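You operate a simulated robot arm through the tools that you are given. There is no shell and no other tool. Be economical: measure what you need, move in short steps, check, and stop when the job is done.

You are at the controls of a simulated robot arm. One attempt, no reset.

## Task
Swap the drill's flat battery for the full one from the drill charger.
Fine: clamp the drill in its cradle for the swap and free it after; the flat one goes into the green battery stand.

It is judged by the outcome, as a careful person would: the job done as asked, and still so three seconds after it is handed in. It fails if anything else is knocked over, pushed out of place, dropped, spilled or broken.

## Robot
A 7-joint arm with a two-finger gripper, on a carriage that runs on a rail from [4.8, -132.2] to [-3.8, 105.7] (x, y) and turns from -1.902 to 3.892 rad about z. Base frame: it is fixed where the carriage stands at the start and does not move with it; the origin is on the floor, on the carriage's upright axis, x ahead of it, y to its left, z up. Readings come in cm, rad, newtons and seconds.
Its first joint turns from -2.601 to 2.601 rad. Places, roughly: drill charger [75, 125, 100]; green battery stand [60, 100, 90]; orange clamp [70, 80, 100]; red battery [100, 100, 100]. Payload 2.45 kg.
Tool frame: the origin (TCP) lies between the finger pads and is the grasp point; the fingertips stand 2.6 cm ahead of it; z points along the fingers, y is the line along which they close. The gripper opens to 9.6 cm. The gripper's body begins 6.9 cm behind the TCP.
Orientation is that of the tool frame in the base frame, as a unit quaternion [w, x, y, z]. With the fingers straight down and closing along the base's y, the tool's x points along the base's -x, its y along +y and its z along -z.

## Interface
- The arm moves only by the tool send_rows. Its argument "increments" is a list of rows, each a list of 6 numbers: the shift along the tool's x, y, z in cm, then the turn, a rotation vector about the tool's x, y, z in rad. In form: [[x, y, z, ax, ay, az], ...]. A call has 1 to 12 rows; each row is the pose to reach, as a shift and turn from the pose commanded when the call began, along the tool's axes at that moment. "jaw" is the closure, from 0 (fully open) to 1 (shut), set as the call begins (left out, the last holds). Each row takes 0.2 s and may step no farther than 5 cm and 0.15 rad from the row before; otherwise, or with a gripper value out of range, the whole call is refused. Where a pose cannot be reached the arm comes as near as it can. A force on the tool above 40 N (or 10 N above the force at the start of the call, whichever is more), or a blocked arm, ends the call early, and 0.2 s more pass. The fingers move at their own pace and stop on an object; they squeeze with about 28 N. The grip force told is the motor's: it shows also when the fingers shut on nothing. Time passes only in rows, and 0.2 s behind the last, so rows that repeat a pose let the fingers close. It gives the time, the measured TCP pose, the force on the tool (base axes), the opening and the grip force at its end, in the units of the frame above (readings bear some noise), with the torque about the TCP (base axes, N m) and any sound that the robot's microphone picked up.
- Cameras (640 x 400 px; columns grow to the right, rows downward): "scene" is now at [1.2, 23.32, 162.83]; the picture's right is [0.73, -0.68, 0.00], its down [-0.44, -0.48, -0.76] and it looks along [0.52, 0.56, -0.65] (base axes); focal length 251 px, centre (320, 200). "wrist" rides on the gripper at [8.2, 0.3, -9.8] in the tool frame; the picture's right is [-0.04, 1.00, 0.00], its down [-0.73, -0.03, -0.68] and it looks along [-0.68, -0.03, 0.73] (tool axes); focal length 256 px, centre (320, 200). There is no depth. A picture from a camera that has moved, and an enlarged one, comes with that camera's place and axes in the base frame and with its lens.
- snapshot(camera): a new picture of that camera. No time passes.
- slide_trunk(by): slides the trunk up (or, below 0, down) by that many cm; the arm and the scene camera ride with it, the base frame stays. It gives what a move gives, with no picture.
- steer(legs): drives the robot by 1 to 6 legs, each [ahead, left, turn to the left] in cm, cm and rad, along the robot's own axes; the way and the turn of a leg run together, so that a leg with both is an arc; at most 150 cm and 3.142 rad a leg. The arm and the cameras ride along, it lands a little off, and it stops where it bumps. It keeps to its track: a leg is cut to what the track allows. It gives what a move gives.
- aim_head(pan, tilt): turns the head with the scene camera to pan (to the left, within 2.705 rad either way) and tilt (down, from -0.506 to 1.204), counted from straight ahead of the robot. It gives what a move gives.
- enlarge(camera, box): a new picture of the part [left, top, right, bottom] of that camera's present view, enlarged. No time passes.
- finish_job(): hands the job in; it is judged then, once.

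Go step by step. Nothing tells you exact positions but the pictures and the camera data: compare them with the known pose of the tool, close in by small moves and look again before you grip or let go. The budget is 120 turns and 78 pictures, counting those below and the enlarged ones. Unless the task says otherwise, let go and move clear before handing in, and close with one line.

The tools are called after "Emit:" as a command line: name --pt "numbers of a row" for each row, then --argument value for the rest, lists and objects as JSON in quotes. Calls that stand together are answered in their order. send_rows: Moves the arm, as the interface text tells. Its arguments: {"type":"object","properties":{"increments":{"type":"array"},"jaw":{"type":"number"}},"required":["increments"]} The other tools are called the same way: slide_trunk (by) slides the trunk up or down; steer (legs) drives the base; aim_head (pan, tilt) turns the head that bears the scene camera; snapshot (camera) takes a picture; enlarge (camera, box) takes an enlarged picture of a part of a camera's view; finish_job () hands the job in.

At the start:

```text
time: 0.0
tcp_pos: [29.41, 63.68, 99.97]
orientation: [0.0, 0.001, 1.0, -0.001]
ft_force: [0.9, 0.0, 0.6]
moment: [0.01, -0.02, -0.02]
grip_width: 9.6
finger_force: 0.1
trunk travel left (down, up): [-62.5, 8.5]
robot x, y, heading: [-0.11, -0.05, -0.002]
head pan, tilt: [0.824, 0.707]
```

scene: 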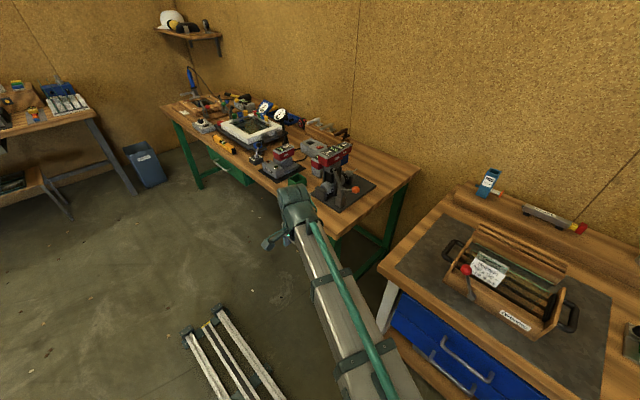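
wrist: 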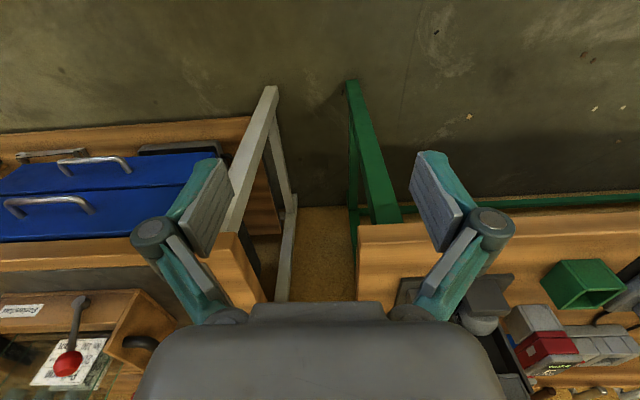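

I see the green-legged bench with the charger, the drill cradle with an orange knob and the green stand. I'll zoom in to find out what is what.

Emit:
enlarge --camera "scene" --box '[240, 120, 400, 220]'

Emit:
enlarge --camera "wrist" --box '[400, 230, 640, 400]'

```text
4.00 times, centred on (320, 170) of scene
camera zoom: at [1.2, 23.32, 162.83], right [0.73, -0.68, 0.0], down [-0.44, -0.48, -0.76], along [0.52, 0.56, -0.65], focal length 1005 px, centre (320, 320)
```

zoom: 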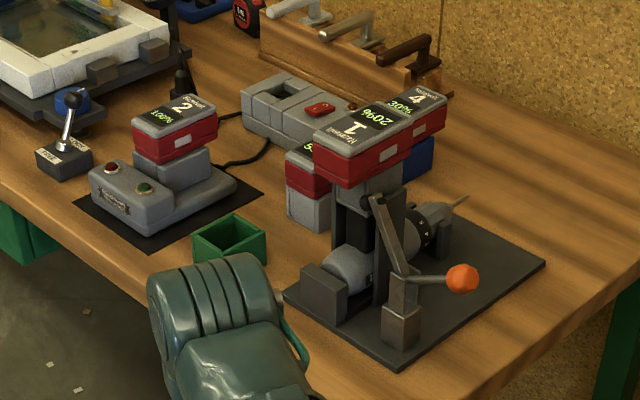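

```text
2.35 times, centred on (520, 315) of wrist
camera zoom: at [21.36, 64.03, 109.79], right [0.04, 1.0, 0.0], down [0.73, -0.03, 0.68], along [0.68, -0.03, -0.73], focal length 602 px, centre (-151, -71)
```

zoom: 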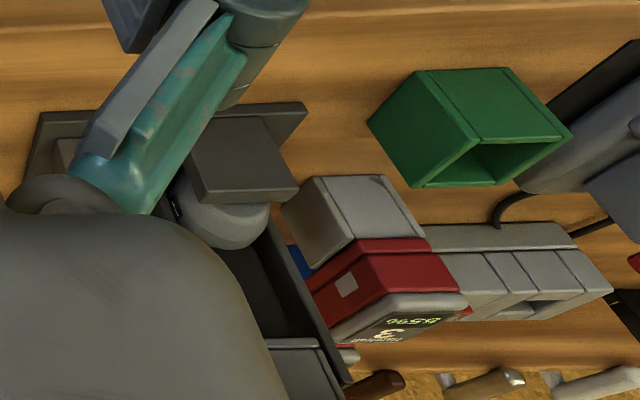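

The drill sits upside down in the cradle with battery 1 (20%) on it. The charger holds battery 2 (100%), and 3 and 4 are decoys. I'll drive left along the rail to stand opposite the bench.

Emit:
steer --legs '[[0, 92, 0]]'

Emit:
aim_head --pan 0.1 --tilt 0.75

Emit:
snapshot --camera "scene"

```text
time: 4.9
tcp_pos: [26.51, 157.81, 99.97]
orientation: [0.001, 0.005, 1.0, 0.0]
ft_force: [-0.1, -0.5, -0.1]
moment: [-0.01, -0.01, 0.02]
grip_width: 9.6
finger_force: 0.1
trunk travel left (down, up): [-62.5, 8.5]
robot x, y, heading: [-3.52, 94.35, -0.009]
head pan, tilt: [0.824, 0.707]
```

```text
time: 6.0
tcp_pos: [26.48, 157.81, 99.96]
orientation: [0.0, 0.005, 1.0, 0.0]
ft_force: [0.3, -0.8, 0.4]
moment: [0.0, -0.01, 0.01]
grip_width: 9.61
finger_force: 0.0
trunk travel left (down, up): [-62.5, 8.5]
robot x, y, heading: [-3.51, 94.07, -0.007]
head pan, tilt: [0.099, 0.75]
```

```text
73 pictures are left
camera scene: at [0.44, 112.36, 162.46], right [0.09, -1.0, 0.0], down [-0.68, -0.06, -0.73], along [0.73, 0.07, -0.68], focal length 251 px, centre (320, 200)
```

scene: 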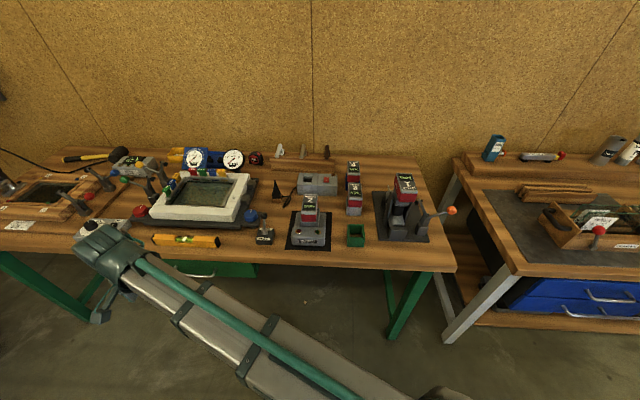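

The view is clear now. I'll zoom in on the charger, stand and drill.

Emit:
enlarge --camera "scene" --box '[260, 160, 380, 260]'

Emit:
enlarge --camera "scene" --box '[355, 160, 475, 260]'

```text
4.00 times, centred on (320, 210) of scene
camera zoom: at [0.44, 112.36, 162.46], right [0.09, -1.0, 0.0], down [-0.68, -0.06, -0.73], along [0.73, 0.07, -0.68], focal length 1005 px, centre (320, 160)
```

zoom: 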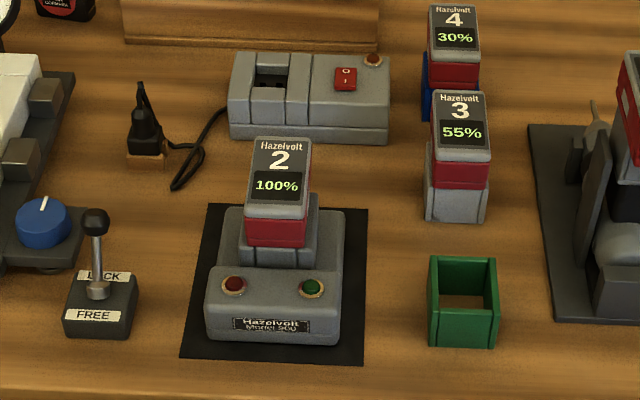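

```text
4.00 times, centred on (415, 210) of scene
camera zoom: at [0.44, 112.36, 162.46], right [0.09, -1.0, 0.0], down [-0.68, -0.06, -0.73], along [0.73, 0.07, -0.68], focal length 1005 px, centre (-60, 160)
```

zoom: 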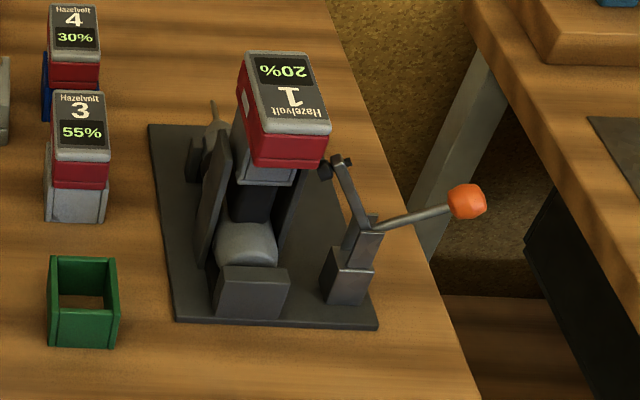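

Triangulated: battery 1 top ≈ (69, 89, 109), battery 2 top ≈ (68, 123, 97), stand ≈ (63, 105, 90), orange knob ≈ (66, 72, 100). I'll raise the arm, then bring the wrist camera over the bench.

Emit:
send_rows --pt "0 0 -4.5 0 0 0" --pt "0 0 -9 0 0 0" --pt "0 0 -13.5 0 0 0" --pt "0 0 -18 0 0 0" --pt "0 0 -22 0 0 0" --jaw 0

Emit:
send_rows --pt "-1.5 -4.4 0 0 0 0" --pt "-3 -8.8 0 0 0 0" --pt "-4.5 -13.2 0 0 0 0" --pt "-6 -17.6 0 0 0 0" --pt "-7.5 -22 0 0 0 0" --pt "-9 -26.4 0 0 0 0" --pt "-10.5 -30.8 0 0 0 0" --pt "-12 -35.2 0 0 0 0" --pt "-13.5 -39.6 0 0 0 0" --pt "-15 -44 0 0 0 0" --pt "-16.5 -48.4 0 0 0 0" --pt "-18 -52.8 0 0 0 0"

Emit:
snapshot --camera "wrist"

```text
time: 7.2
tcp_pos: [26.72, 157.89, 122.4]
orientation: [0.0, 0.004, 1.0, 0.0]
ft_force: [0.4, -1.0, 0.0]
moment: [-0.02, -0.01, 0.01]
grip_width: 9.63
finger_force: 0.0
trunk travel left (down, up): [-62.5, 8.5]
robot x, y, heading: [-3.22, 94.06, -0.007]
head pan, tilt: [0.099, 0.75]
```

```text
time: 9.8
tcp_pos: [48.27, 107.04, 114.57]
orientation: [0.015, 0.004, 1.0, 0.005]
ft_force: [-0.3, -0.8, 0.4]
moment: [0.04, 0.02, 0.0]
grip_width: 9.62
finger_force: 0.0
out of reach, approached as far as the arm can: row 1, 2, 3, 4, 5, 6, 7, 8, 9, 10, 11, 12
trunk travel left (down, up): [-62.5, 8.5]
robot x, y, heading: [-3.13, 94.71, -0.007]
head pan, tilt: [0.099, 0.75]
```

```text
70 pictures are left
camera wrist: at [40.0, 107.44, 124.24], right [0.05, 1.0, 0.01], down [0.71, -0.04, 0.7], along [0.7, -0.03, -0.71], focal length 256 px, centre (320, 200)
```

wrist: 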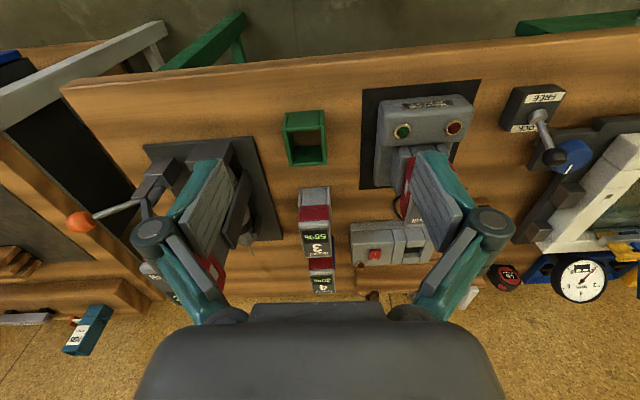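

The arm is short of height this close in, so I'll raise the trunk and then look at the clamp.

Emit:
slide_trunk --by 8

Emit:
send_rows --pt "-1 -3 0 0 0 0" --pt "-2 -6 0 0 0 0" --pt "-3 -9 0 0 0 0" --pt "-4 -12 0 0 0 0" --pt "-5 -15 0 0 0 0" --pt "-6 -18 0 0 0 0" --pt "-7 -21 0 0 0 0" --pt "-8 -24 0 0 0 0" --pt "-9 -27 0 0 0 0"

Emit:
snapshot --camera "wrist"

Emit:
snapshot --camera "scene"

```text
time: 11.0
tcp_pos: [48.3, 107.11, 122.61]
orientation: [0.015, 0.004, 1.0, 0.005]
ft_force: [0.1, 0.0, 0.2]
moment: [0.0, -0.01, -0.01]
grip_width: 9.61
finger_force: 0.1
trunk travel left (down, up): [-70.5, 0.5]
robot x, y, heading: [-3.47, 94.15, -0.005]
head pan, tilt: [0.099, 0.75]
```

```text
time: 13.0
tcp_pos: [57.16, 79.81, 122.61]
orientation: [0.016, 0.004, 1.0, 0.005]
ft_force: [0.6, 0.1, -0.2]
moment: [0.05, 0.02, 0.02]
grip_width: 9.59
finger_force: 0.1
trunk travel left (down, up): [-70.5, 0.5]
robot x, y, heading: [-3.1, 94.16, -0.009]
head pan, tilt: [0.099, 0.75]
```

```text
69 pictures are left
camera wrist: at [48.86, 80.23, 132.13], right [0.05, 1.0, 0.01], down [0.71, -0.04, 0.7], along [0.7, -0.03, -0.71], focal length 256 px, centre (320, 200)
```

wrist: 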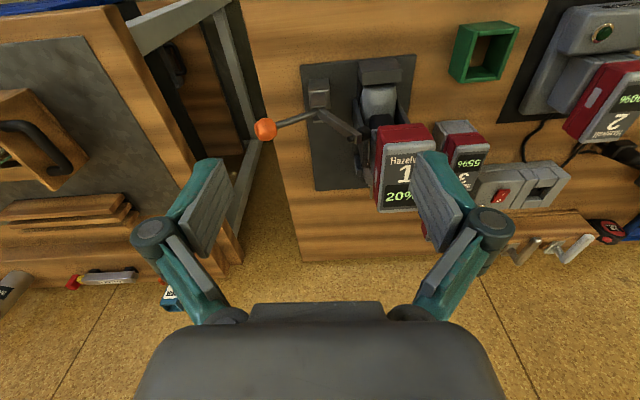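

```text
68 pictures are left
camera scene: at [0.46, 112.3, 170.47], right [0.09, -1.0, 0.0], down [-0.68, -0.06, -0.73], along [0.73, 0.07, -0.68], focal length 251 px, centre (320, 200)
```

scene: 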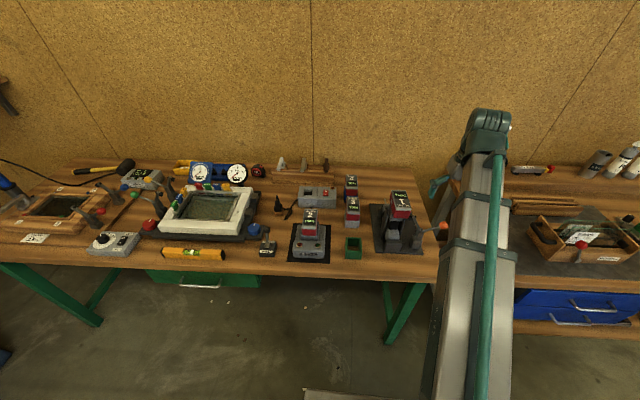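

Emit:
enlarge --camera "wrist" --box '[240, 40, 440, 230]'

Emit:
enlarge --camera "scene" --box '[360, 175, 460, 265]'

```text
2.11 times, centred on (340, 135) of wrist
camera zoom: at [48.86, 80.23, 132.13], right [0.05, 1.0, 0.01], down [0.71, -0.04, 0.7], along [0.7, -0.03, -0.71], focal length 539 px, centre (278, 337)
```

zoom: 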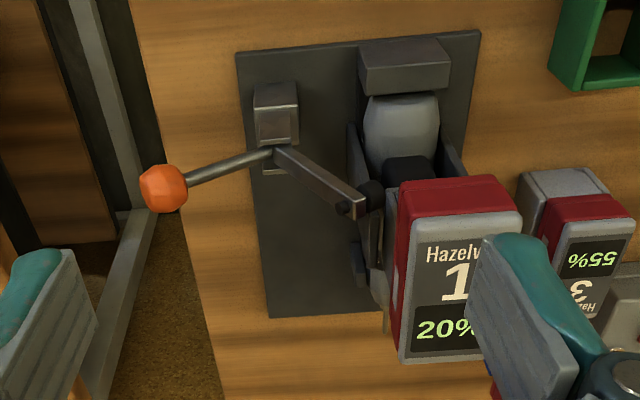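

```text
4.44 times, centred on (410, 220) of scene
camera zoom: at [0.46, 112.3, 170.47], right [0.09, -1.0, 0.0], down [-0.68, -0.06, -0.73], along [0.73, 0.07, -0.68], focal length 1117 px, centre (-80, 111)
```

zoom: 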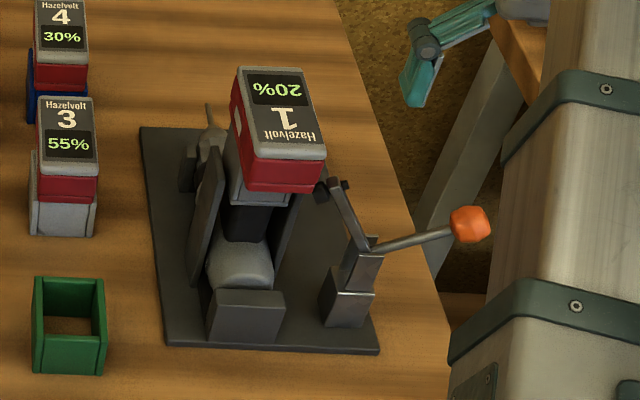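

Clamp geometry is in the y–z plane at x ≈ 66.5: pivot at (79.4, 95.4), raised arm tip at (84.3, 103) and knob at (72.4, 100). Pushing the knob toward +y should swing the handle upright and lower the arm onto the drill. I'll shut the fingers and move to the knob's −y side.

Emit:
send_rows --pt "-2 -3 0 0 0.01 0" --pt "-4 -6 0 0 0.02 0" --pt "-6 -9 0 0 0.032 0" --pt "-9.2 -12.8 0 0.01 0.032 -0.008" --jaw 1

Emit:
send_rows --pt "0 0 5 0 0 0" --pt "0 0 10 0 0 0" --pt "0 0 15 0 0 0" --pt "0 0 18 0 0 0" --pt "0 0 20 0 0 0" --pt "0 0 21.5 0 0 0"

Emit:
snapshot --camera "wrist"

Emit:
enlarge --camera "scene" --box '[360, 175, 460, 265]'

```text
time: 14.0
tcp_pos: [66.29, 67.16, 122.65]
orientation: [-0.001, 0.0, 1.0, -0.001]
ft_force: [0.4, 0.6, 0.0]
moment: [-0.02, 0.0, -0.03]
grip_width: 0.0
finger_force: 28.2
trunk travel left (down, up): [-70.5, 0.5]
robot x, y, heading: [-3.08, 94.72, -0.005]
head pan, tilt: [0.099, 0.75]
```

```text
time: 15.4
tcp_pos: [66.2, 67.1, 101.22]
orientation: [0.0, 0.0, 1.0, 0.0]
ft_force: [-0.4, 0.4, 0.4]
moment: [0.0, 0.01, 0.02]
grip_width: 0.0
finger_force: 27.7
trunk travel left (down, up): [-70.5, 0.5]
robot x, y, heading: [-3.42, 94.35, -0.009]
head pan, tilt: [0.099, 0.75]
```

```text
65 pictures are left
camera wrist: at [58.13, 67.51, 110.99], right [0.04, 1.0, 0.0], down [0.73, -0.03, 0.68], along [0.68, -0.03, -0.74], focal length 256 px, centre (320, 200)
```

wrist: 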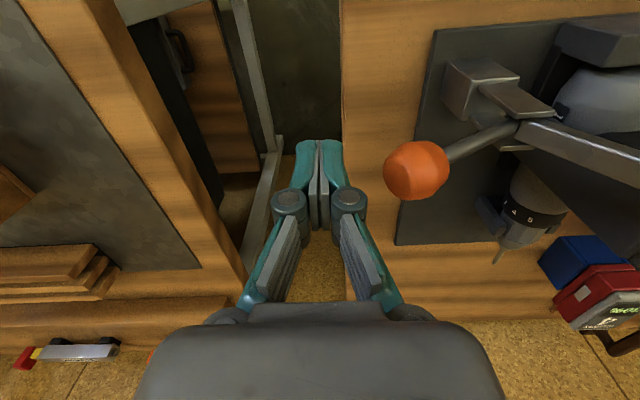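

```text
4.44 times, centred on (410, 220) of scene
camera zoom: at [0.46, 112.35, 170.46], right [0.09, -1.0, 0.0], down [-0.68, -0.06, -0.73], along [0.73, 0.07, -0.68], focal length 1117 px, centre (-80, 111)
```

zoom: 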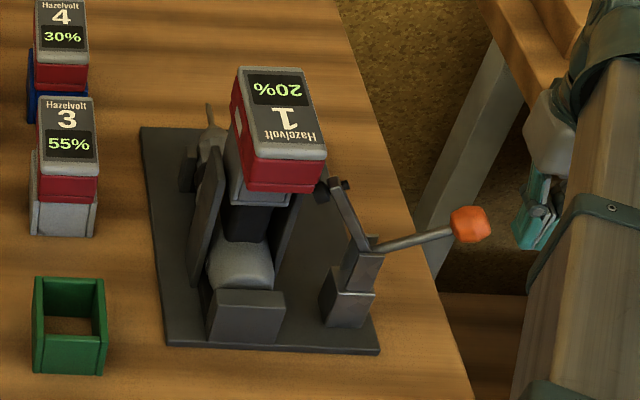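

The fingers are beside the knob at the right height. I'll push toward +y in small steps, rising slightly with it.

Emit:
send_rows --pt "0 1 0 0 0 0" --pt "0 2 0 0 0 0" --pt "0 3 0 0 0 0" --pt "0 3.8 -0.3 0 0 0" --pt "0 4.6 -0.7 0 0 0" --pt "0 5.4 -1.2 0 0 0" --pt "0 6.2 -1.7 0 0 0" --pt "0 7 -2.2 0 0 0" --pt "0 7.8 -2.6 0 0 0" --pt "0 8.6 -2.8 0 0 0"

Emit:
enlarge --camera "scene" --box '[360, 175, 460, 265]'

```text
time: 16.4
tcp_pos: [66.0, 69.46, 101.64]
orientation: [0.001, 0.006, 1.0, -0.009]
ft_force: [-1.6, -11.5, 5.2]
moment: [-0.04, 0.04, -0.01]
grip_width: 0.01
finger_force: 27.9
trunk travel left (down, up): [-70.5, 0.5]
robot x, y, heading: [-3.31, 94.24, -0.011]
head pan, tilt: [0.099, 0.75]
stopped in row 4: the force on the tool passed its limit at 46 N (the readings are from after the stop); the commanded pose is now the measured one
```

```text
4.44 times, centred on (410, 220) of scene
camera zoom: at [0.49, 112.26, 170.46], right [0.09, -1.0, 0.0], down [-0.68, -0.06, -0.73], along [0.73, 0.06, -0.68], focal length 1117 px, centre (-80, 111)
```

zoom: 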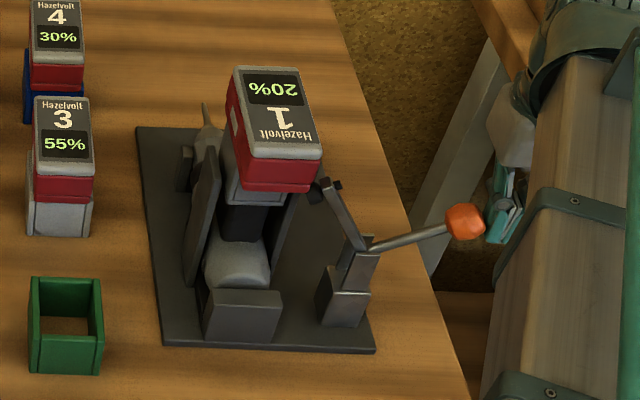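

Pushing radially is too stiff. Gripping the knob with the fingers closing along x lets it pivot in the pads while I follow its arc. I'll back off, rise and yaw 90°.

Emit:
send_rows --pt "0 -2 0 0 0 0" --pt "0 -2 -5 0 0 0" --pt "0 -2 -10 0 0 0" --pt "0 -2 -14 0 0 0" --jaw 0

Emit:
send_rows --pt "0 0 0 0 0 -0.143" --pt "0 0 0 0 0 -0.286" --pt "0 0 0 0 0 -0.429" --pt "0 0 0 0 0 -0.572" --pt "0 0 0 0 0 -0.714" --pt "0 0 0 0 0 -0.857" --pt "0 0 0 0 0 -1.0" --pt "0 0 0 0 0 -1.143" --pt "0 1 0 0 0 -1.286" --pt "0 2 0 0 0 -1.428" --pt "0 4.5 0 0 0 -1.571"

Emit:
snapshot --camera "wrist"

```text
time: 17.4
tcp_pos: [65.95, 68.16, 115.52]
orientation: [0.001, 0.003, 1.0, -0.007]
ft_force: [-0.1, -1.8, 0.1]
moment: [-0.03, -0.04, -0.01]
grip_width: 9.59
finger_force: 0.0
trunk travel left (down, up): [-70.5, 0.5]
robot x, y, heading: [-3.14, 94.63, -0.008]
head pan, tilt: [0.099, 0.75]
```

```text
time: 19.8
tcp_pos: [66.19, 72.73, 115.54]
orientation: [-0.005, -0.705, 0.709, -0.005]
ft_force: [0.0, -0.3, 0.2]
moment: [-0.02, -0.03, -0.04]
grip_width: 9.6
finger_force: 0.1
trunk travel left (down, up): [-70.5, 0.5]
robot x, y, heading: [-3.13, 94.26, -0.013]
head pan, tilt: [0.099, 0.75]
```

```text
62 pictures are left
camera wrist: at [66.0, 64.77, 125.38], right [-1.0, 0.04, 0.0], down [0.03, 0.74, 0.67], along [0.03, 0.67, -0.74], focal length 256 px, centre (320, 200)
```

wrist: 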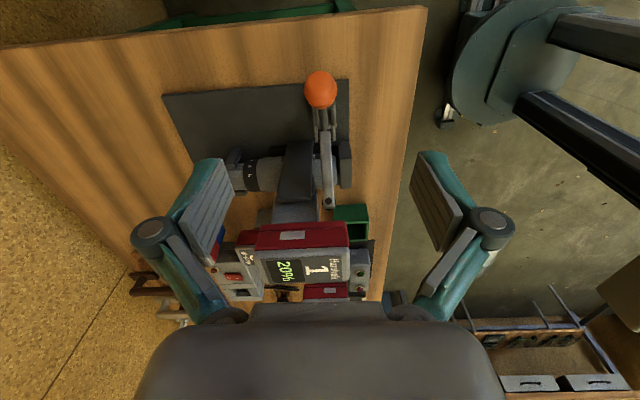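

The knob is at about (66.4, 73.2, 100.5), directly below the gripper. I'll descend and close on it.

Emit:
send_rows --pt "-0.4 0 5 0 0 0" --pt "-0.5 -0.1 10 0 0 0" --pt "-0.5 -0.1 13 0 0 0" --pt "-0.5 -0.1 15 0 0 0" --pt "-0.5 -0.1 15 0 0 0"

Emit:
snapshot --camera "wrist"

```text
refused: row 1 steps farther than a row can; nothing moved
```

```text
61 pictures are left
camera wrist: at [66.0, 64.77, 125.38], right [-1.0, 0.04, 0.0], down [0.03, 0.74, 0.67], along [0.03, 0.67, -0.74], focal length 256 px, centre (320, 200)
```

wrist: 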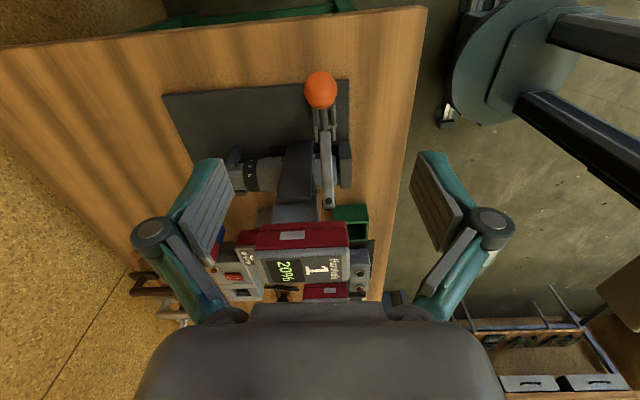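

The first row was a hair too long, so I'm resending with smaller steps.

Emit:
send_rows --pt "-0.3 0 4.5 0 0 0" --pt "-0.5 -0.1 9 0 0 0" --pt "-0.5 -0.1 12.5 0 0 0" --pt "-0.5 -0.1 15 0 0 0" --pt "-0.5 -0.1 15 0 0 0"

Emit:
snapshot --camera "wrist"

```text
time: 21.0
tcp_pos: [66.12, 72.78, 100.5]
orientation: [-0.004, -0.705, 0.709, -0.006]
ft_force: [0.1, -0.4, -0.2]
moment: [-0.01, -0.02, -0.01]
grip_width: 9.58
finger_force: 0.1
trunk travel left (down, up): [-70.5, 0.5]
robot x, y, heading: [-3.4, 94.3, -0.013]
head pan, tilt: [0.099, 0.75]
```

```text
60 pictures are left
camera wrist: at [65.84, 64.89, 110.46], right [-1.0, 0.05, 0.0], down [0.03, 0.74, 0.67], along [0.03, 0.67, -0.74], focal length 256 px, centre (320, 200)
```

wrist: 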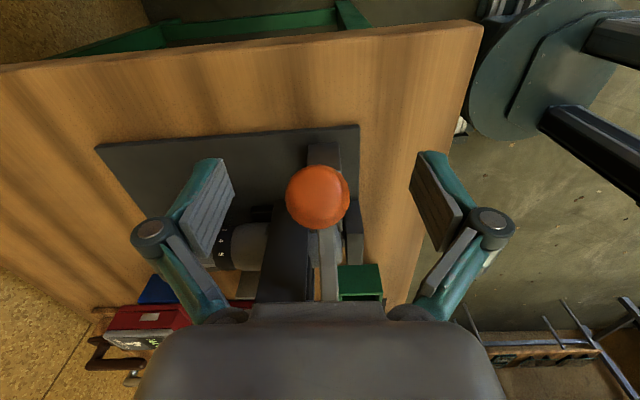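

The knob is centred between the pads. I'll close on it and then follow the arc upward.

Emit:
send_rows --pt "0 0 0 0 0 0" --pt "0 0 0 0 0 0" --pt "0 0 0 0 0 0" --jaw 1

Emit:
send_rows --pt "-0.5 0 -0.55 0 0 0" --pt "-1.01 0 -1.09 0 0 0" --pt "-1.6 0 -1.55 0 0 0" --pt "-2.2 0 -1.98 0 0 0" --pt "-2.85 0 -2.35 0 0 0" --pt "-3.52 0 -2.65 0 0 0"

Emit:
enlarge --camera "scene" --box '[360, 175, 460, 265]'

```text
time: 21.8
tcp_pos: [66.2, 72.74, 100.49]
orientation: [-0.003, -0.704, 0.71, -0.006]
ft_force: [7.0, -0.3, 3.4]
moment: [0.16, 0.0, -0.01]
grip_width: 2.98
finger_force: 45.3
trunk travel left (down, up): [-70.5, 0.5]
robot x, y, heading: [-3.31, 94.33, -0.006]
head pan, tilt: [0.099, 0.75]
```

```text
time: 23.2
tcp_pos: [66.14, 76.1, 103.25]
orientation: [-0.005, -0.704, 0.71, -0.005]
ft_force: [-8.5, -15.9, -2.2]
moment: [-1.16, -0.06, -0.02]
grip_width: 3.02
finger_force: 44.9
trunk travel left (down, up): [-70.5, 0.5]
robot x, y, heading: [-3.34, 93.88, -0.01]
head pan, tilt: [0.099, 0.75]
```

```text
4.44 times, centred on (410, 220) of scene
camera zoom: at [0.42, 112.07, 170.5], right [0.09, -1.0, 0.0], down [-0.68, -0.06, -0.73], along [0.73, 0.07, -0.68], focal length 1117 px, centre (-80, 111)
```

zoom: 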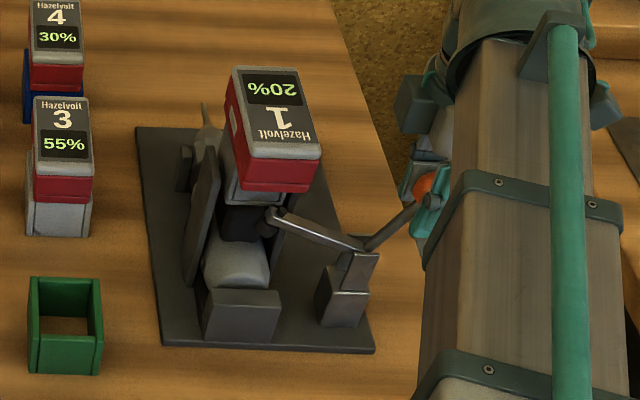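

The clamp arm is coming down onto the drill. I'll carry on along the arc.

Emit:
send_rows --pt "-0.7 0 -0.23 0 0 0" --pt "-1.41 0 -0.43 0 0 0" --pt "-2.1 0 -0.54 0 0 0" --pt "-2.88 0 -0.61 0 0 0" --pt "-3.4 0 -0.61 0 0 0" --pt "-3.92 0 -0.59 0 0 0"

Emit:
enlarge --camera "scene" --box '[360, 175, 460, 265]'

```text
time: 24.6
tcp_pos: [65.98, 80.13, 104.02]
orientation: [-0.007, -0.704, 0.71, -0.007]
ft_force: [-24.2, -13.3, 13.5]
moment: [-1.16, -0.06, -0.19]
grip_width: 2.98
finger_force: 45.1
trunk travel left (down, up): [-70.5, 0.5]
robot x, y, heading: [-3.17, 93.9, -0.018]
head pan, tilt: [0.099, 0.75]
```

```text
4.44 times, centred on (410, 220) of scene
camera zoom: at [0.04, 112.15, 170.5], right [0.09, -1.0, 0.0], down [-0.68, -0.06, -0.73], along [0.73, 0.07, -0.68], focal length 1117 px, centre (-80, 111)
```

zoom: 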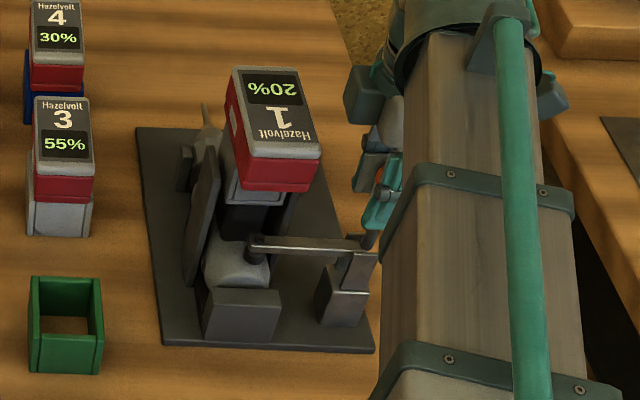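

The clamp arm is level with its pad at the drill body. I'll nudge a bit more to see whether it seats.

Emit:
send_rows --pt "-0.4 0 0.03 0 0 0" --pt "-0.8 0 0.06 0 0 0" --pt "-1.2 0 0.12 0 0 0"

Emit:
enlarge --camera "scene" --box '[380, 190, 440, 250]'

```text
time: 25.1
tcp_pos: [65.97, 80.28, 103.84]
orientation: [-0.008, -0.702, 0.712, -0.009]
ft_force: [-8.1, -7.1, 17.1]
moment: [0.33, 0.28, -0.14]
grip_width: 2.98
finger_force: 45.3
trunk travel left (down, up): [-70.5, 0.5]
robot x, y, heading: [-3.59, 94.72, -0.012]
head pan, tilt: [0.099, 0.75]
stopped in row 2: the force on the tool passed its limit at 42 N (the readings are from after the stop); the commanded pose is now the measured one
```

```text
6.67 times, centred on (410, 220) of scene
camera zoom: at [0.25, 112.27, 170.48], right [0.09, -1.0, 0.0], down [-0.68, -0.06, -0.73], along [0.73, 0.06, -0.68], focal length 1675 px, centre (-280, 67)
```

zoom: 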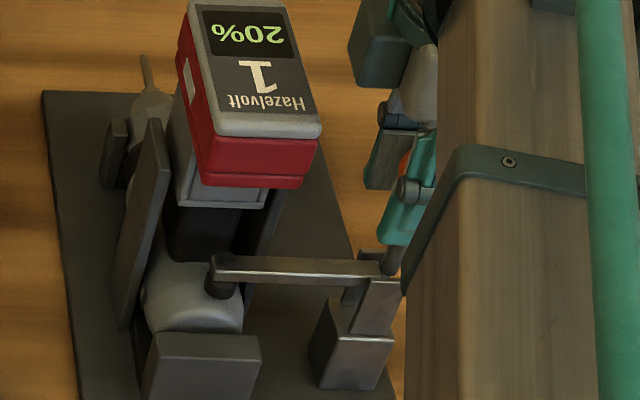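

It has hit a firm stop with the pad on the drill body, so it's clamped. I'll release the knob, rise and check that it holds.

Emit:
send_rows --pt "0 0 0 0 0 0" --pt "0 0 0 0 0 0" --pt "0 0 0 0 0 0" --jaw 0

Emit:
send_rows --pt "0 0 -4.5 0 0 0" --pt "0 0 -9 0 0 0" --pt "0 0 -13.5 0 0 0" --pt "0 0 -18 0 0 0"

Emit:
snapshot --camera "wrist"

Emit:
enlarge --camera "scene" --box '[360, 175, 460, 265]'

```text
time: 25.9
tcp_pos: [66.28, 80.6, 103.71]
orientation: [-0.006, -0.703, 0.711, -0.008]
ft_force: [0.4, 0.1, 0.4]
moment: [0.04, 0.0, 0.0]
grip_width: 9.59
finger_force: 0.0
trunk travel left (down, up): [-70.5, 0.5]
robot x, y, heading: [-3.44, 94.61, -0.009]
head pan, tilt: [0.099, 0.75]
```

```text
time: 26.9
tcp_pos: [66.42, 80.99, 122.03]
orientation: [-0.007, -0.703, 0.711, -0.008]
ft_force: [0.4, -0.4, 0.1]
moment: [0.05, -0.01, 0.01]
grip_width: 9.61
finger_force: 0.1
trunk travel left (down, up): [-70.5, 0.5]
robot x, y, heading: [-3.21, 94.21, -0.016]
head pan, tilt: [0.099, 0.75]
```

```text
56 pictures are left
camera wrist: at [66.21, 73.13, 131.94], right [-1.0, 0.05, 0.0], down [0.04, 0.75, 0.66], along [0.04, 0.66, -0.75], focal length 256 px, centre (320, 200)
```

wrist: 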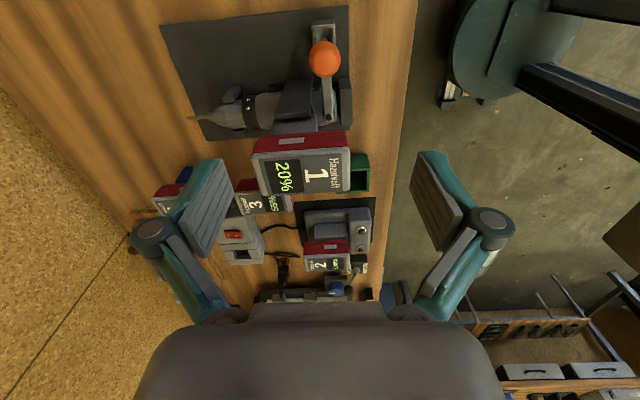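

```text
4.44 times, centred on (410, 220) of scene
camera zoom: at [0.48, 112.26, 170.46], right [0.09, -1.0, 0.0], down [-0.68, -0.06, -0.73], along [0.73, 0.06, -0.68], focal length 1117 px, centre (-80, 111)
```

zoom: 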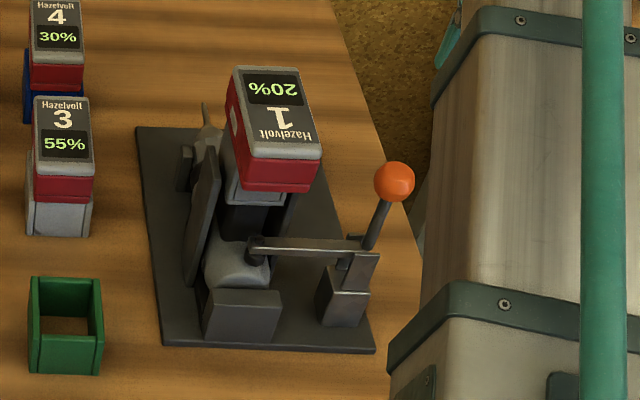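

The clamp holds by itself. Battery 1 shows light squares on both flanks, probably pinch latches. I'll back off to −y and lower the camera to get a side view of the battery and handle tilt.

Emit:
send_rows --pt "4.8 0 0 0 0 0" --pt "9.6 0 0 0 0 0" --pt "14.4 0 0 0 0 0" --pt "19 0 0 0 0 0" --pt "19 0 4.8 0 0 0" --pt "19 0 9.6 0 0 0" --pt "19 0 14.4 0 0 0" --pt "19 0 19 0 0 0"

Emit:
enlarge --camera "wrist" --box '[200, 20, 440, 170]'

```text
time: 28.7
tcp_pos: [66.17, 61.7, 103.12]
orientation: [-0.008, -0.703, 0.711, -0.009]
ft_force: [0.2, 1.1, 0.6]
moment: [-0.01, 0.04, 0.0]
grip_width: 9.57
finger_force: 0.1
trunk travel left (down, up): [-70.5, 0.5]
robot x, y, heading: [-3.55, 94.17, -0.01]
head pan, tilt: [0.099, 0.75]
```

```text
2.67 times, centred on (320, 95) of wrist
camera zoom: at [65.85, 53.74, 112.98], right [-1.0, 0.05, 0.0], down [0.04, 0.75, 0.66], along [0.04, 0.66, -0.75], focal length 683 px, centre (320, 480)
```

zoom: 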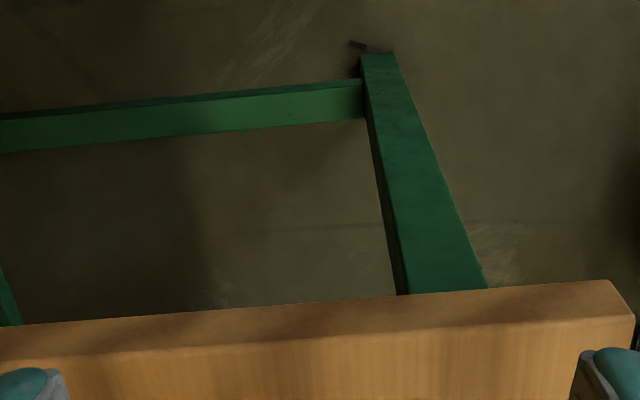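

Emit:
enlarge --camera "wrist" --box '[200, 160, 440, 310]'

```text
2.67 times, centred on (320, 235) of wrist
camera zoom: at [65.85, 53.74, 112.98], right [-1.0, 0.05, 0.0], down [0.04, 0.75, 0.66], along [0.04, 0.66, -0.75], focal length 683 px, centre (320, 107)
```

zoom: 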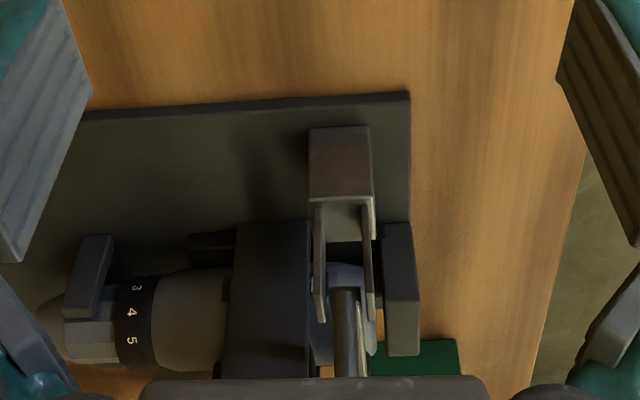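

The gripper body hides the battery, so I'll pitch the tool to look more horizontally.

Emit:
send_rows --pt "0 0 0 0 -0.13 0" --pt "0 0 0 0 -0.26 0" --pt "0 0 0 0 -0.39 0" --pt "0 0 0 0 -0.52 0"

Emit:
snapshot --camera "wrist"

```text
time: 29.7
tcp_pos: [66.09, 61.61, 103.14]
orientation: [0.177, -0.682, 0.688, 0.173]
ft_force: [-0.2, 0.6, -0.5]
moment: [0.02, 0.02, 0.01]
grip_width: 9.59
finger_force: 0.2
trunk travel left (down, up): [-70.5, 0.5]
robot x, y, heading: [-3.67, 94.34, -0.014]
head pan, tilt: [0.099, 0.75]
```

```text
52 pictures are left
camera wrist: at [65.78, 49.81, 107.75], right [-1.0, 0.05, 0.02], down [0.03, 0.32, 0.95], along [0.04, 0.95, -0.32], focal length 256 px, centre (320, 200)
```

wrist: 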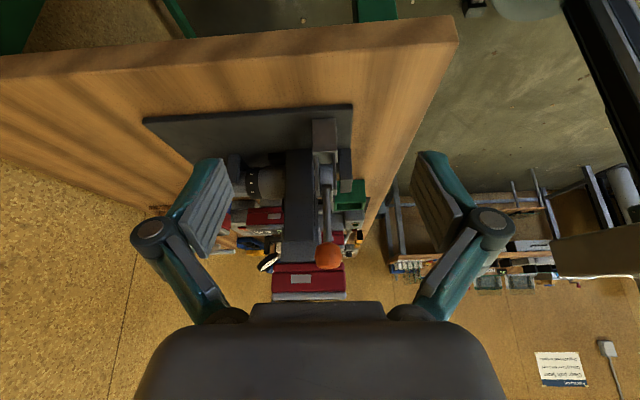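

Emit:
enlarge --camera "wrist" --box '[240, 120, 400, 310]'

```text
2.11 times, centred on (320, 215) of wrist
camera zoom: at [65.78, 49.81, 107.75], right [-1.0, 0.05, 0.02], down [0.03, 0.32, 0.95], along [0.04, 0.95, -0.32], focal length 539 px, centre (320, 168)
```

zoom: 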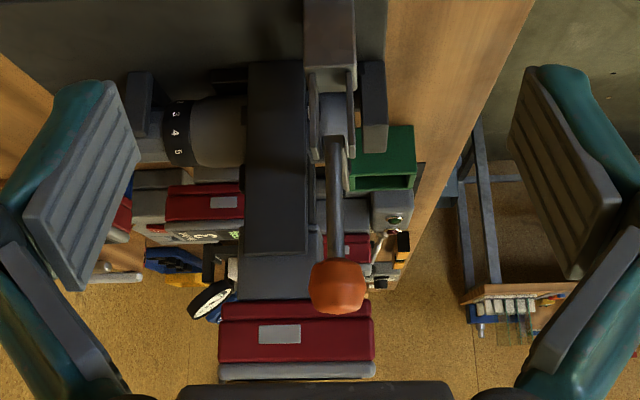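

The battery is level: red body z ≈ 105–108.5, cap to 109.6, x centre ≈ 69 and about 10 cm long in x. The side latch button is at about x=70, z=106.7. I'll level the tool, rise, then yaw on to 180° over the battery.

Emit:
send_rows --pt "0 0 0 0 0.13 0" --pt "0 0 0 0 0.26 0" --pt "0 0 0 0 0.39 0" --pt "0 0 0 0 0.535 0"

Emit:
send_rows --pt "0 0 -4.5 0 0 0" --pt "0 0 -9 0 0 0" --pt "0 0 -13.5 0 0 0" --pt "0 0 -18 0 0 0" --pt "-4.5 0 -19 0 0 0" --pt "-9 0 -19 0 0 0" --pt "-13.5 0 -19 0 0 0" --pt "-18 0 -19 0 0 0" --pt "-22.5 -1 -19 0 0 0" --pt "-27 -2 -19 0 0 0"

Emit:
send_rows --pt "0 0 0 0 0 -0.143" --pt "0 0 0 0 0 -0.286" --pt "0 0 0 0 0 -0.429" --pt "0 0 0 0 0 -0.572" --pt "0 0 0 0 0 -0.714" --pt "0 0 0 0 0 -0.857" --pt "0 0 0 0 0 -1.0" --pt "0 0 0 0 0 -1.143" --pt "0 0 0 0 0 -1.286" --pt "0 0 0 0 0 -1.428" --pt "0 0 0 0 0 -1.571"

Emit:
snapshot --camera "wrist"

```text
time: 30.7
tcp_pos: [66.15, 61.58, 103.01]
orientation: [-0.014, -0.703, 0.711, -0.014]
ft_force: [0.9, -0.2, -0.6]
moment: [-0.01, -0.04, 0.02]
grip_width: 9.6
finger_force: 0.0
trunk travel left (down, up): [-70.5, 0.5]
robot x, y, heading: [-3.21, 94.02, -0.01]
head pan, tilt: [0.099, 0.75]
```

```text
time: 32.9
tcp_pos: [68.24, 89.38, 120.83]
orientation: [-0.013, -0.704, 0.71, -0.014]
ft_force: [0.0, 0.4, 0.8]
moment: [-0.03, 0.0, 0.03]
grip_width: 9.61
finger_force: 0.0
trunk travel left (down, up): [-70.5, 0.5]
robot x, y, heading: [-3.73, 94.01, -0.015]
head pan, tilt: [0.099, 0.75]
```

```text
time: 35.3
tcp_pos: [68.43, 89.25, 120.91]
orientation: [0.018, 0.995, -0.102, 0.002]
ft_force: [0.2, 0.6, 0.7]
moment: [0.01, -0.01, 0.03]
grip_width: 9.58
finger_force: 0.1
out of reach, approached as far as the arm can: row 10, 11
trunk travel left (down, up): [-70.5, 0.5]
robot x, y, heading: [-3.35, 94.85, -0.013]
head pan, tilt: [0.099, 0.75]
```

```text
50 pictures are left
camera wrist: at [76.43, 87.8, 130.93], right [-0.24, -0.97, 0.04], down [-0.71, 0.2, 0.67], along [-0.66, 0.14, -0.74], focal length 256 px, centre (320, 200)
```

wrist: 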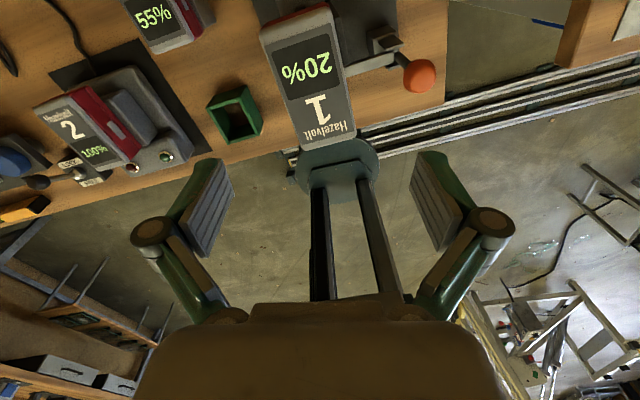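

The wrist runs out about 0.2 rad short of 180° from here. Standing farther right gives the arm azimuth I need, so I'll drive 24 cm right.

Emit:
steer --legs '[[0, -24, 0]]'

Emit:
send_rows --pt "0 -4.5 0 0 0 0" --pt "0 -9 0 0 0 0" --pt "0 -13.5 0 0 0 0" --pt "0 -18 0 0 0 0" --pt "0 -22 0 0 0 0"

```text
time: 37.1
tcp_pos: [69.26, 64.35, 120.98]
orientation: [0.018, 0.994, -0.103, 0.003]
ft_force: [0.8, -0.2, -0.5]
moment: [0.02, -0.02, 0.03]
grip_width: 9.57
finger_force: 0.0
trunk travel left (down, up): [-70.5, 0.5]
robot x, y, heading: [-2.43, 69.6, -0.008]
head pan, tilt: [0.099, 0.75]
```

```text
time: 38.4
tcp_pos: [73.98, 86.31, 120.29]
orientation: [0.019, 0.995, -0.102, 0.003]
ft_force: [0.0, 0.0, 0.8]
moment: [-0.02, 0.0, 0.01]
grip_width: 9.61
finger_force: 0.0
trunk travel left (down, up): [-70.5, 0.5]
robot x, y, heading: [-2.52, 69.81, -0.014]
head pan, tilt: [0.099, 0.75]
```

Emit:
send_rows --pt "-2.2 -1 0 0.02 0 -0.1" --pt "-4.53 -2.13 0 0.038 -0.006 -0.204" --pt "-4.53 -2.13 0 0.038 -0.006 -0.204"

Emit:
snapshot --camera "wrist"

Emit:
snapshot --camera "scene"

```text
time: 39.1
tcp_pos: [69.89, 88.96, 120.15]
orientation: [0.0, 1.0, -0.001, 0.0]
ft_force: [0.3, -1.1, -0.2]
moment: [-0.03, 0.03, -0.01]
grip_width: 9.6
finger_force: 0.0
trunk travel left (down, up): [-70.5, 0.5]
robot x, y, heading: [-2.35, 69.3, -0.012]
head pan, tilt: [0.099, 0.75]
```

```text
49 pictures are left
camera wrist: at [78.16, 88.7, 129.93], right [-0.04, -1.0, 0.0], down [-0.73, 0.03, 0.68], along [-0.68, 0.03, -0.73], focal length 256 px, centre (320, 200)
```

wrist: 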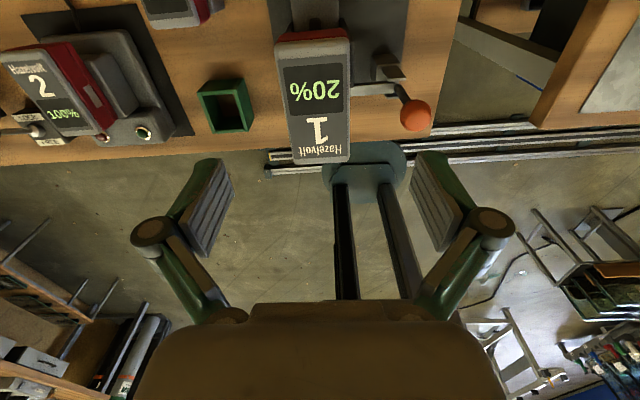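

```text
48 pictures are left
camera scene: at [1.41, 87.37, 170.46], right [0.09, -1.0, 0.0], down [-0.68, -0.06, -0.73], along [0.73, 0.06, -0.68], focal length 251 px, centre (320, 200)
```

scene: 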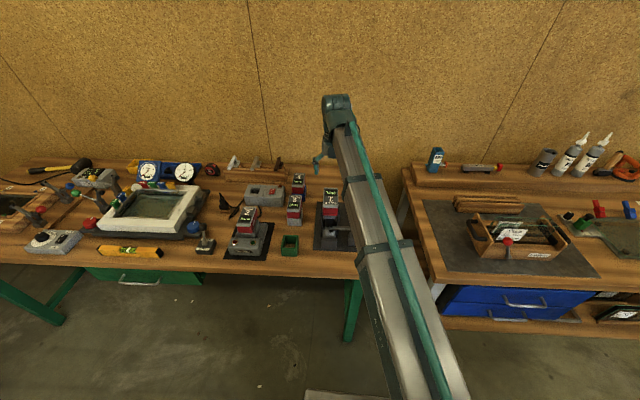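

The battery 1 top spans x 64–74 and y 86.7–91.8, centred at (69.1, 89.25) with a yaw of about +0.035 like the bench. I'll align and descend around it with the jaws open.

Emit:
send_rows --pt "-0.2 -0.3 3 0 0 -0.035" --pt "-0.2 -0.3 6.5 0 0 -0.035" --pt "-0.2 -0.3 8 0 0 -0.035" --pt "-0.2 -0.3 8 0 0 -0.035"

Emit:
snapshot --camera "wrist"

```text
time: 40.1
tcp_pos: [69.84, 89.28, 112.41]
orientation: [0.0, 1.0, 0.016, 0.0]
ft_force: [0.7, 0.0, 0.2]
moment: [0.02, 0.0, 0.0]
grip_width: 9.59
finger_force: 0.1
trunk travel left (down, up): [-70.5, 0.5]
robot x, y, heading: [-2.61, 69.36, -0.016]
head pan, tilt: [0.099, 0.75]
```

```text
47 pictures are left
camera wrist: at [77.98, 89.37, 122.15], right [-0.01, -1.0, 0.0], down [-0.73, 0.0, 0.68], along [-0.68, 0.01, -0.73], focal length 256 px, centre (320, 200)
```

wrist: 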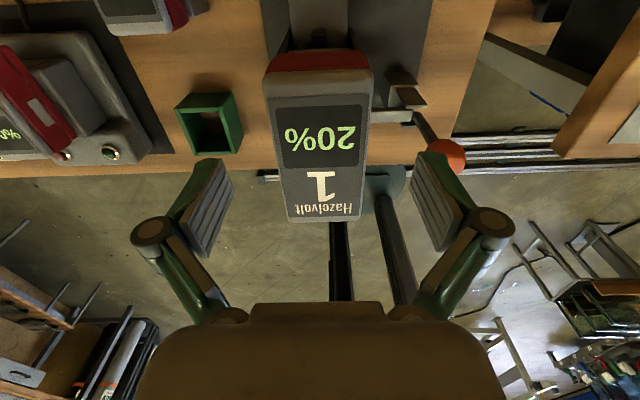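

Well centred. I'll descend the remaining 5.6 cm to the latch buttons.

Emit:
send_rows --pt "-0.1 0 2 0 0 -0.02" --pt "-0.2 0 4 0 0 -0.03" --pt "-0.2 0 5.6 0 0 -0.03" --pt "-0.2 0 5.6 0 0 -0.03"

Emit:
snapshot --camera "wrist"

```text
time: 41.1
tcp_pos: [69.42, 89.38, 106.52]
orientation: [-0.001, 1.0, 0.03, 0.0]
ft_force: [-0.3, -0.9, -0.2]
moment: [0.0, -0.02, 0.0]
grip_width: 9.6
finger_force: 0.0
trunk travel left (down, up): [-70.5, 0.5]
robot x, y, heading: [-2.45, 69.59, -0.013]
head pan, tilt: [0.099, 0.75]
```

```text
46 pictures are left
camera wrist: at [77.81, 89.66, 116.32], right [0.02, -1.0, 0.0], down [-0.73, -0.02, 0.68], along [-0.68, -0.01, -0.73], focal length 256 px, centre (320, 200)
```

wrist: 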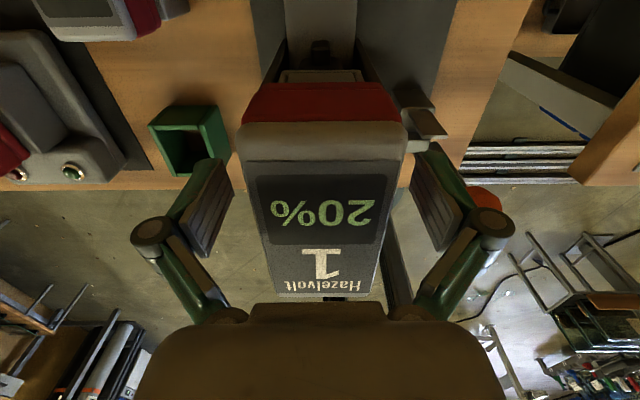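

The fingers straddle the battery evenly. I'll pinch it and then lift gently straight up.

Emit:
send_rows --pt "0 0 0 0 0 0" --pt "0 0 0 0 0 0" --pt "0 0 0 0 0 0" --pt "0 0 0 0 0 0" --jaw 1

Emit:
send_rows --pt "0 0 -0.3 0 0 0" --pt "0 0 -0.6 0 0 0" --pt "0 0 -1 0 0 0" --pt "0 0 -1.5 0 0 0" --pt "0 0 -2 0 0 0"

Emit:
snapshot --camera "wrist"

```text
time: 42.1
tcp_pos: [69.5, 89.35, 106.57]
orientation: [0.0, 1.0, 0.031, 0.001]
ft_force: [0.8, -1.8, 3.1]
moment: [-0.26, -0.08, -0.45]
grip_width: 5.43
finger_force: 28.1
trunk travel left (down, up): [-70.5, 0.5]
robot x, y, heading: [-2.56, 69.29, -0.014]
head pan, tilt: [0.099, 0.75]
```

```text
time: 43.4
tcp_pos: [69.42, 89.33, 108.55]
orientation: [0.0, 0.999, 0.032, -0.001]
ft_force: [-0.1, -0.8, -3.4]
moment: [0.01, -0.03, -0.01]
grip_width: 5.4
finger_force: 28.1
trunk travel left (down, up): [-70.5, 0.5]
robot x, y, heading: [-2.61, 69.48, -0.014]
head pan, tilt: [0.099, 0.75]
heard: snap
```

```text
45 pictures are left
camera wrist: at [77.8, 89.57, 118.4], right [0.02, -1.0, 0.0], down [-0.73, -0.02, 0.68], along [-0.68, -0.01, -0.73], focal length 256 px, centre (320, 200)
```

wrist: 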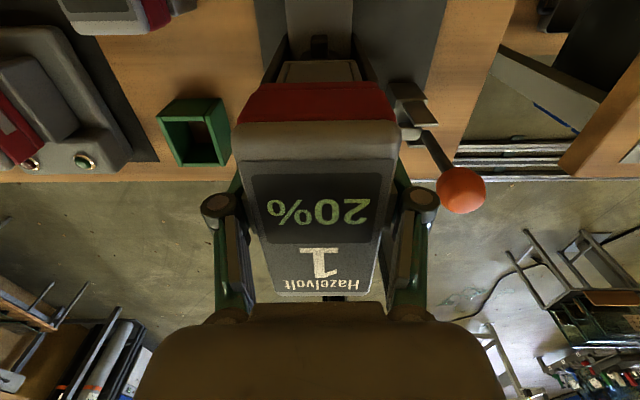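

A snap, and the battery came free with about 3.4 N hanging. I'll lift it higher and look at it.

Emit:
send_rows --pt "0 0 -3 0 0 0" --pt "0 0 -6 0 0 0" --pt "0 0 -9 0 0 0" --pt "0 0 -12 0 0 0"

Emit:
enlarge --camera "scene" --box '[220, 150, 380, 270]'

```text
time: 44.4
tcp_pos: [69.26, 89.21, 120.51]
orientation: [0.0, 1.0, 0.032, 0.0]
ft_force: [0.9, 0.5, -3.7]
moment: [0.0, -0.02, -0.02]
grip_width: 5.38
finger_force: 27.9
trunk travel left (down, up): [-70.5, 0.5]
robot x, y, heading: [-2.89, 69.42, -0.008]
head pan, tilt: [0.099, 0.75]
```

```text
3.33 times, centred on (300, 210) of scene
camera zoom: at [1.4, 87.37, 170.46], right [0.09, -1.0, 0.0], down [-0.68, -0.06, -0.73], along [0.73, 0.06, -0.68], focal length 838 px, centre (387, 167)
```

zoom: 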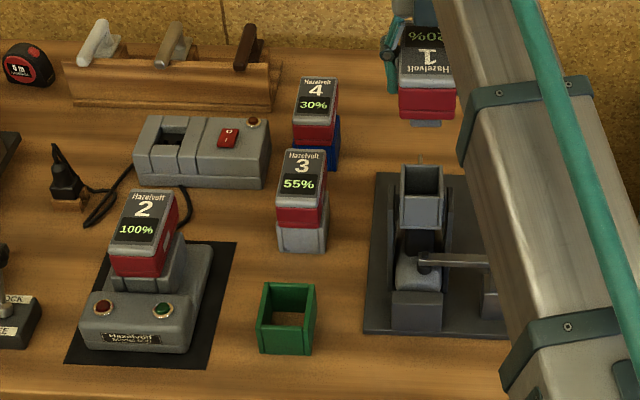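

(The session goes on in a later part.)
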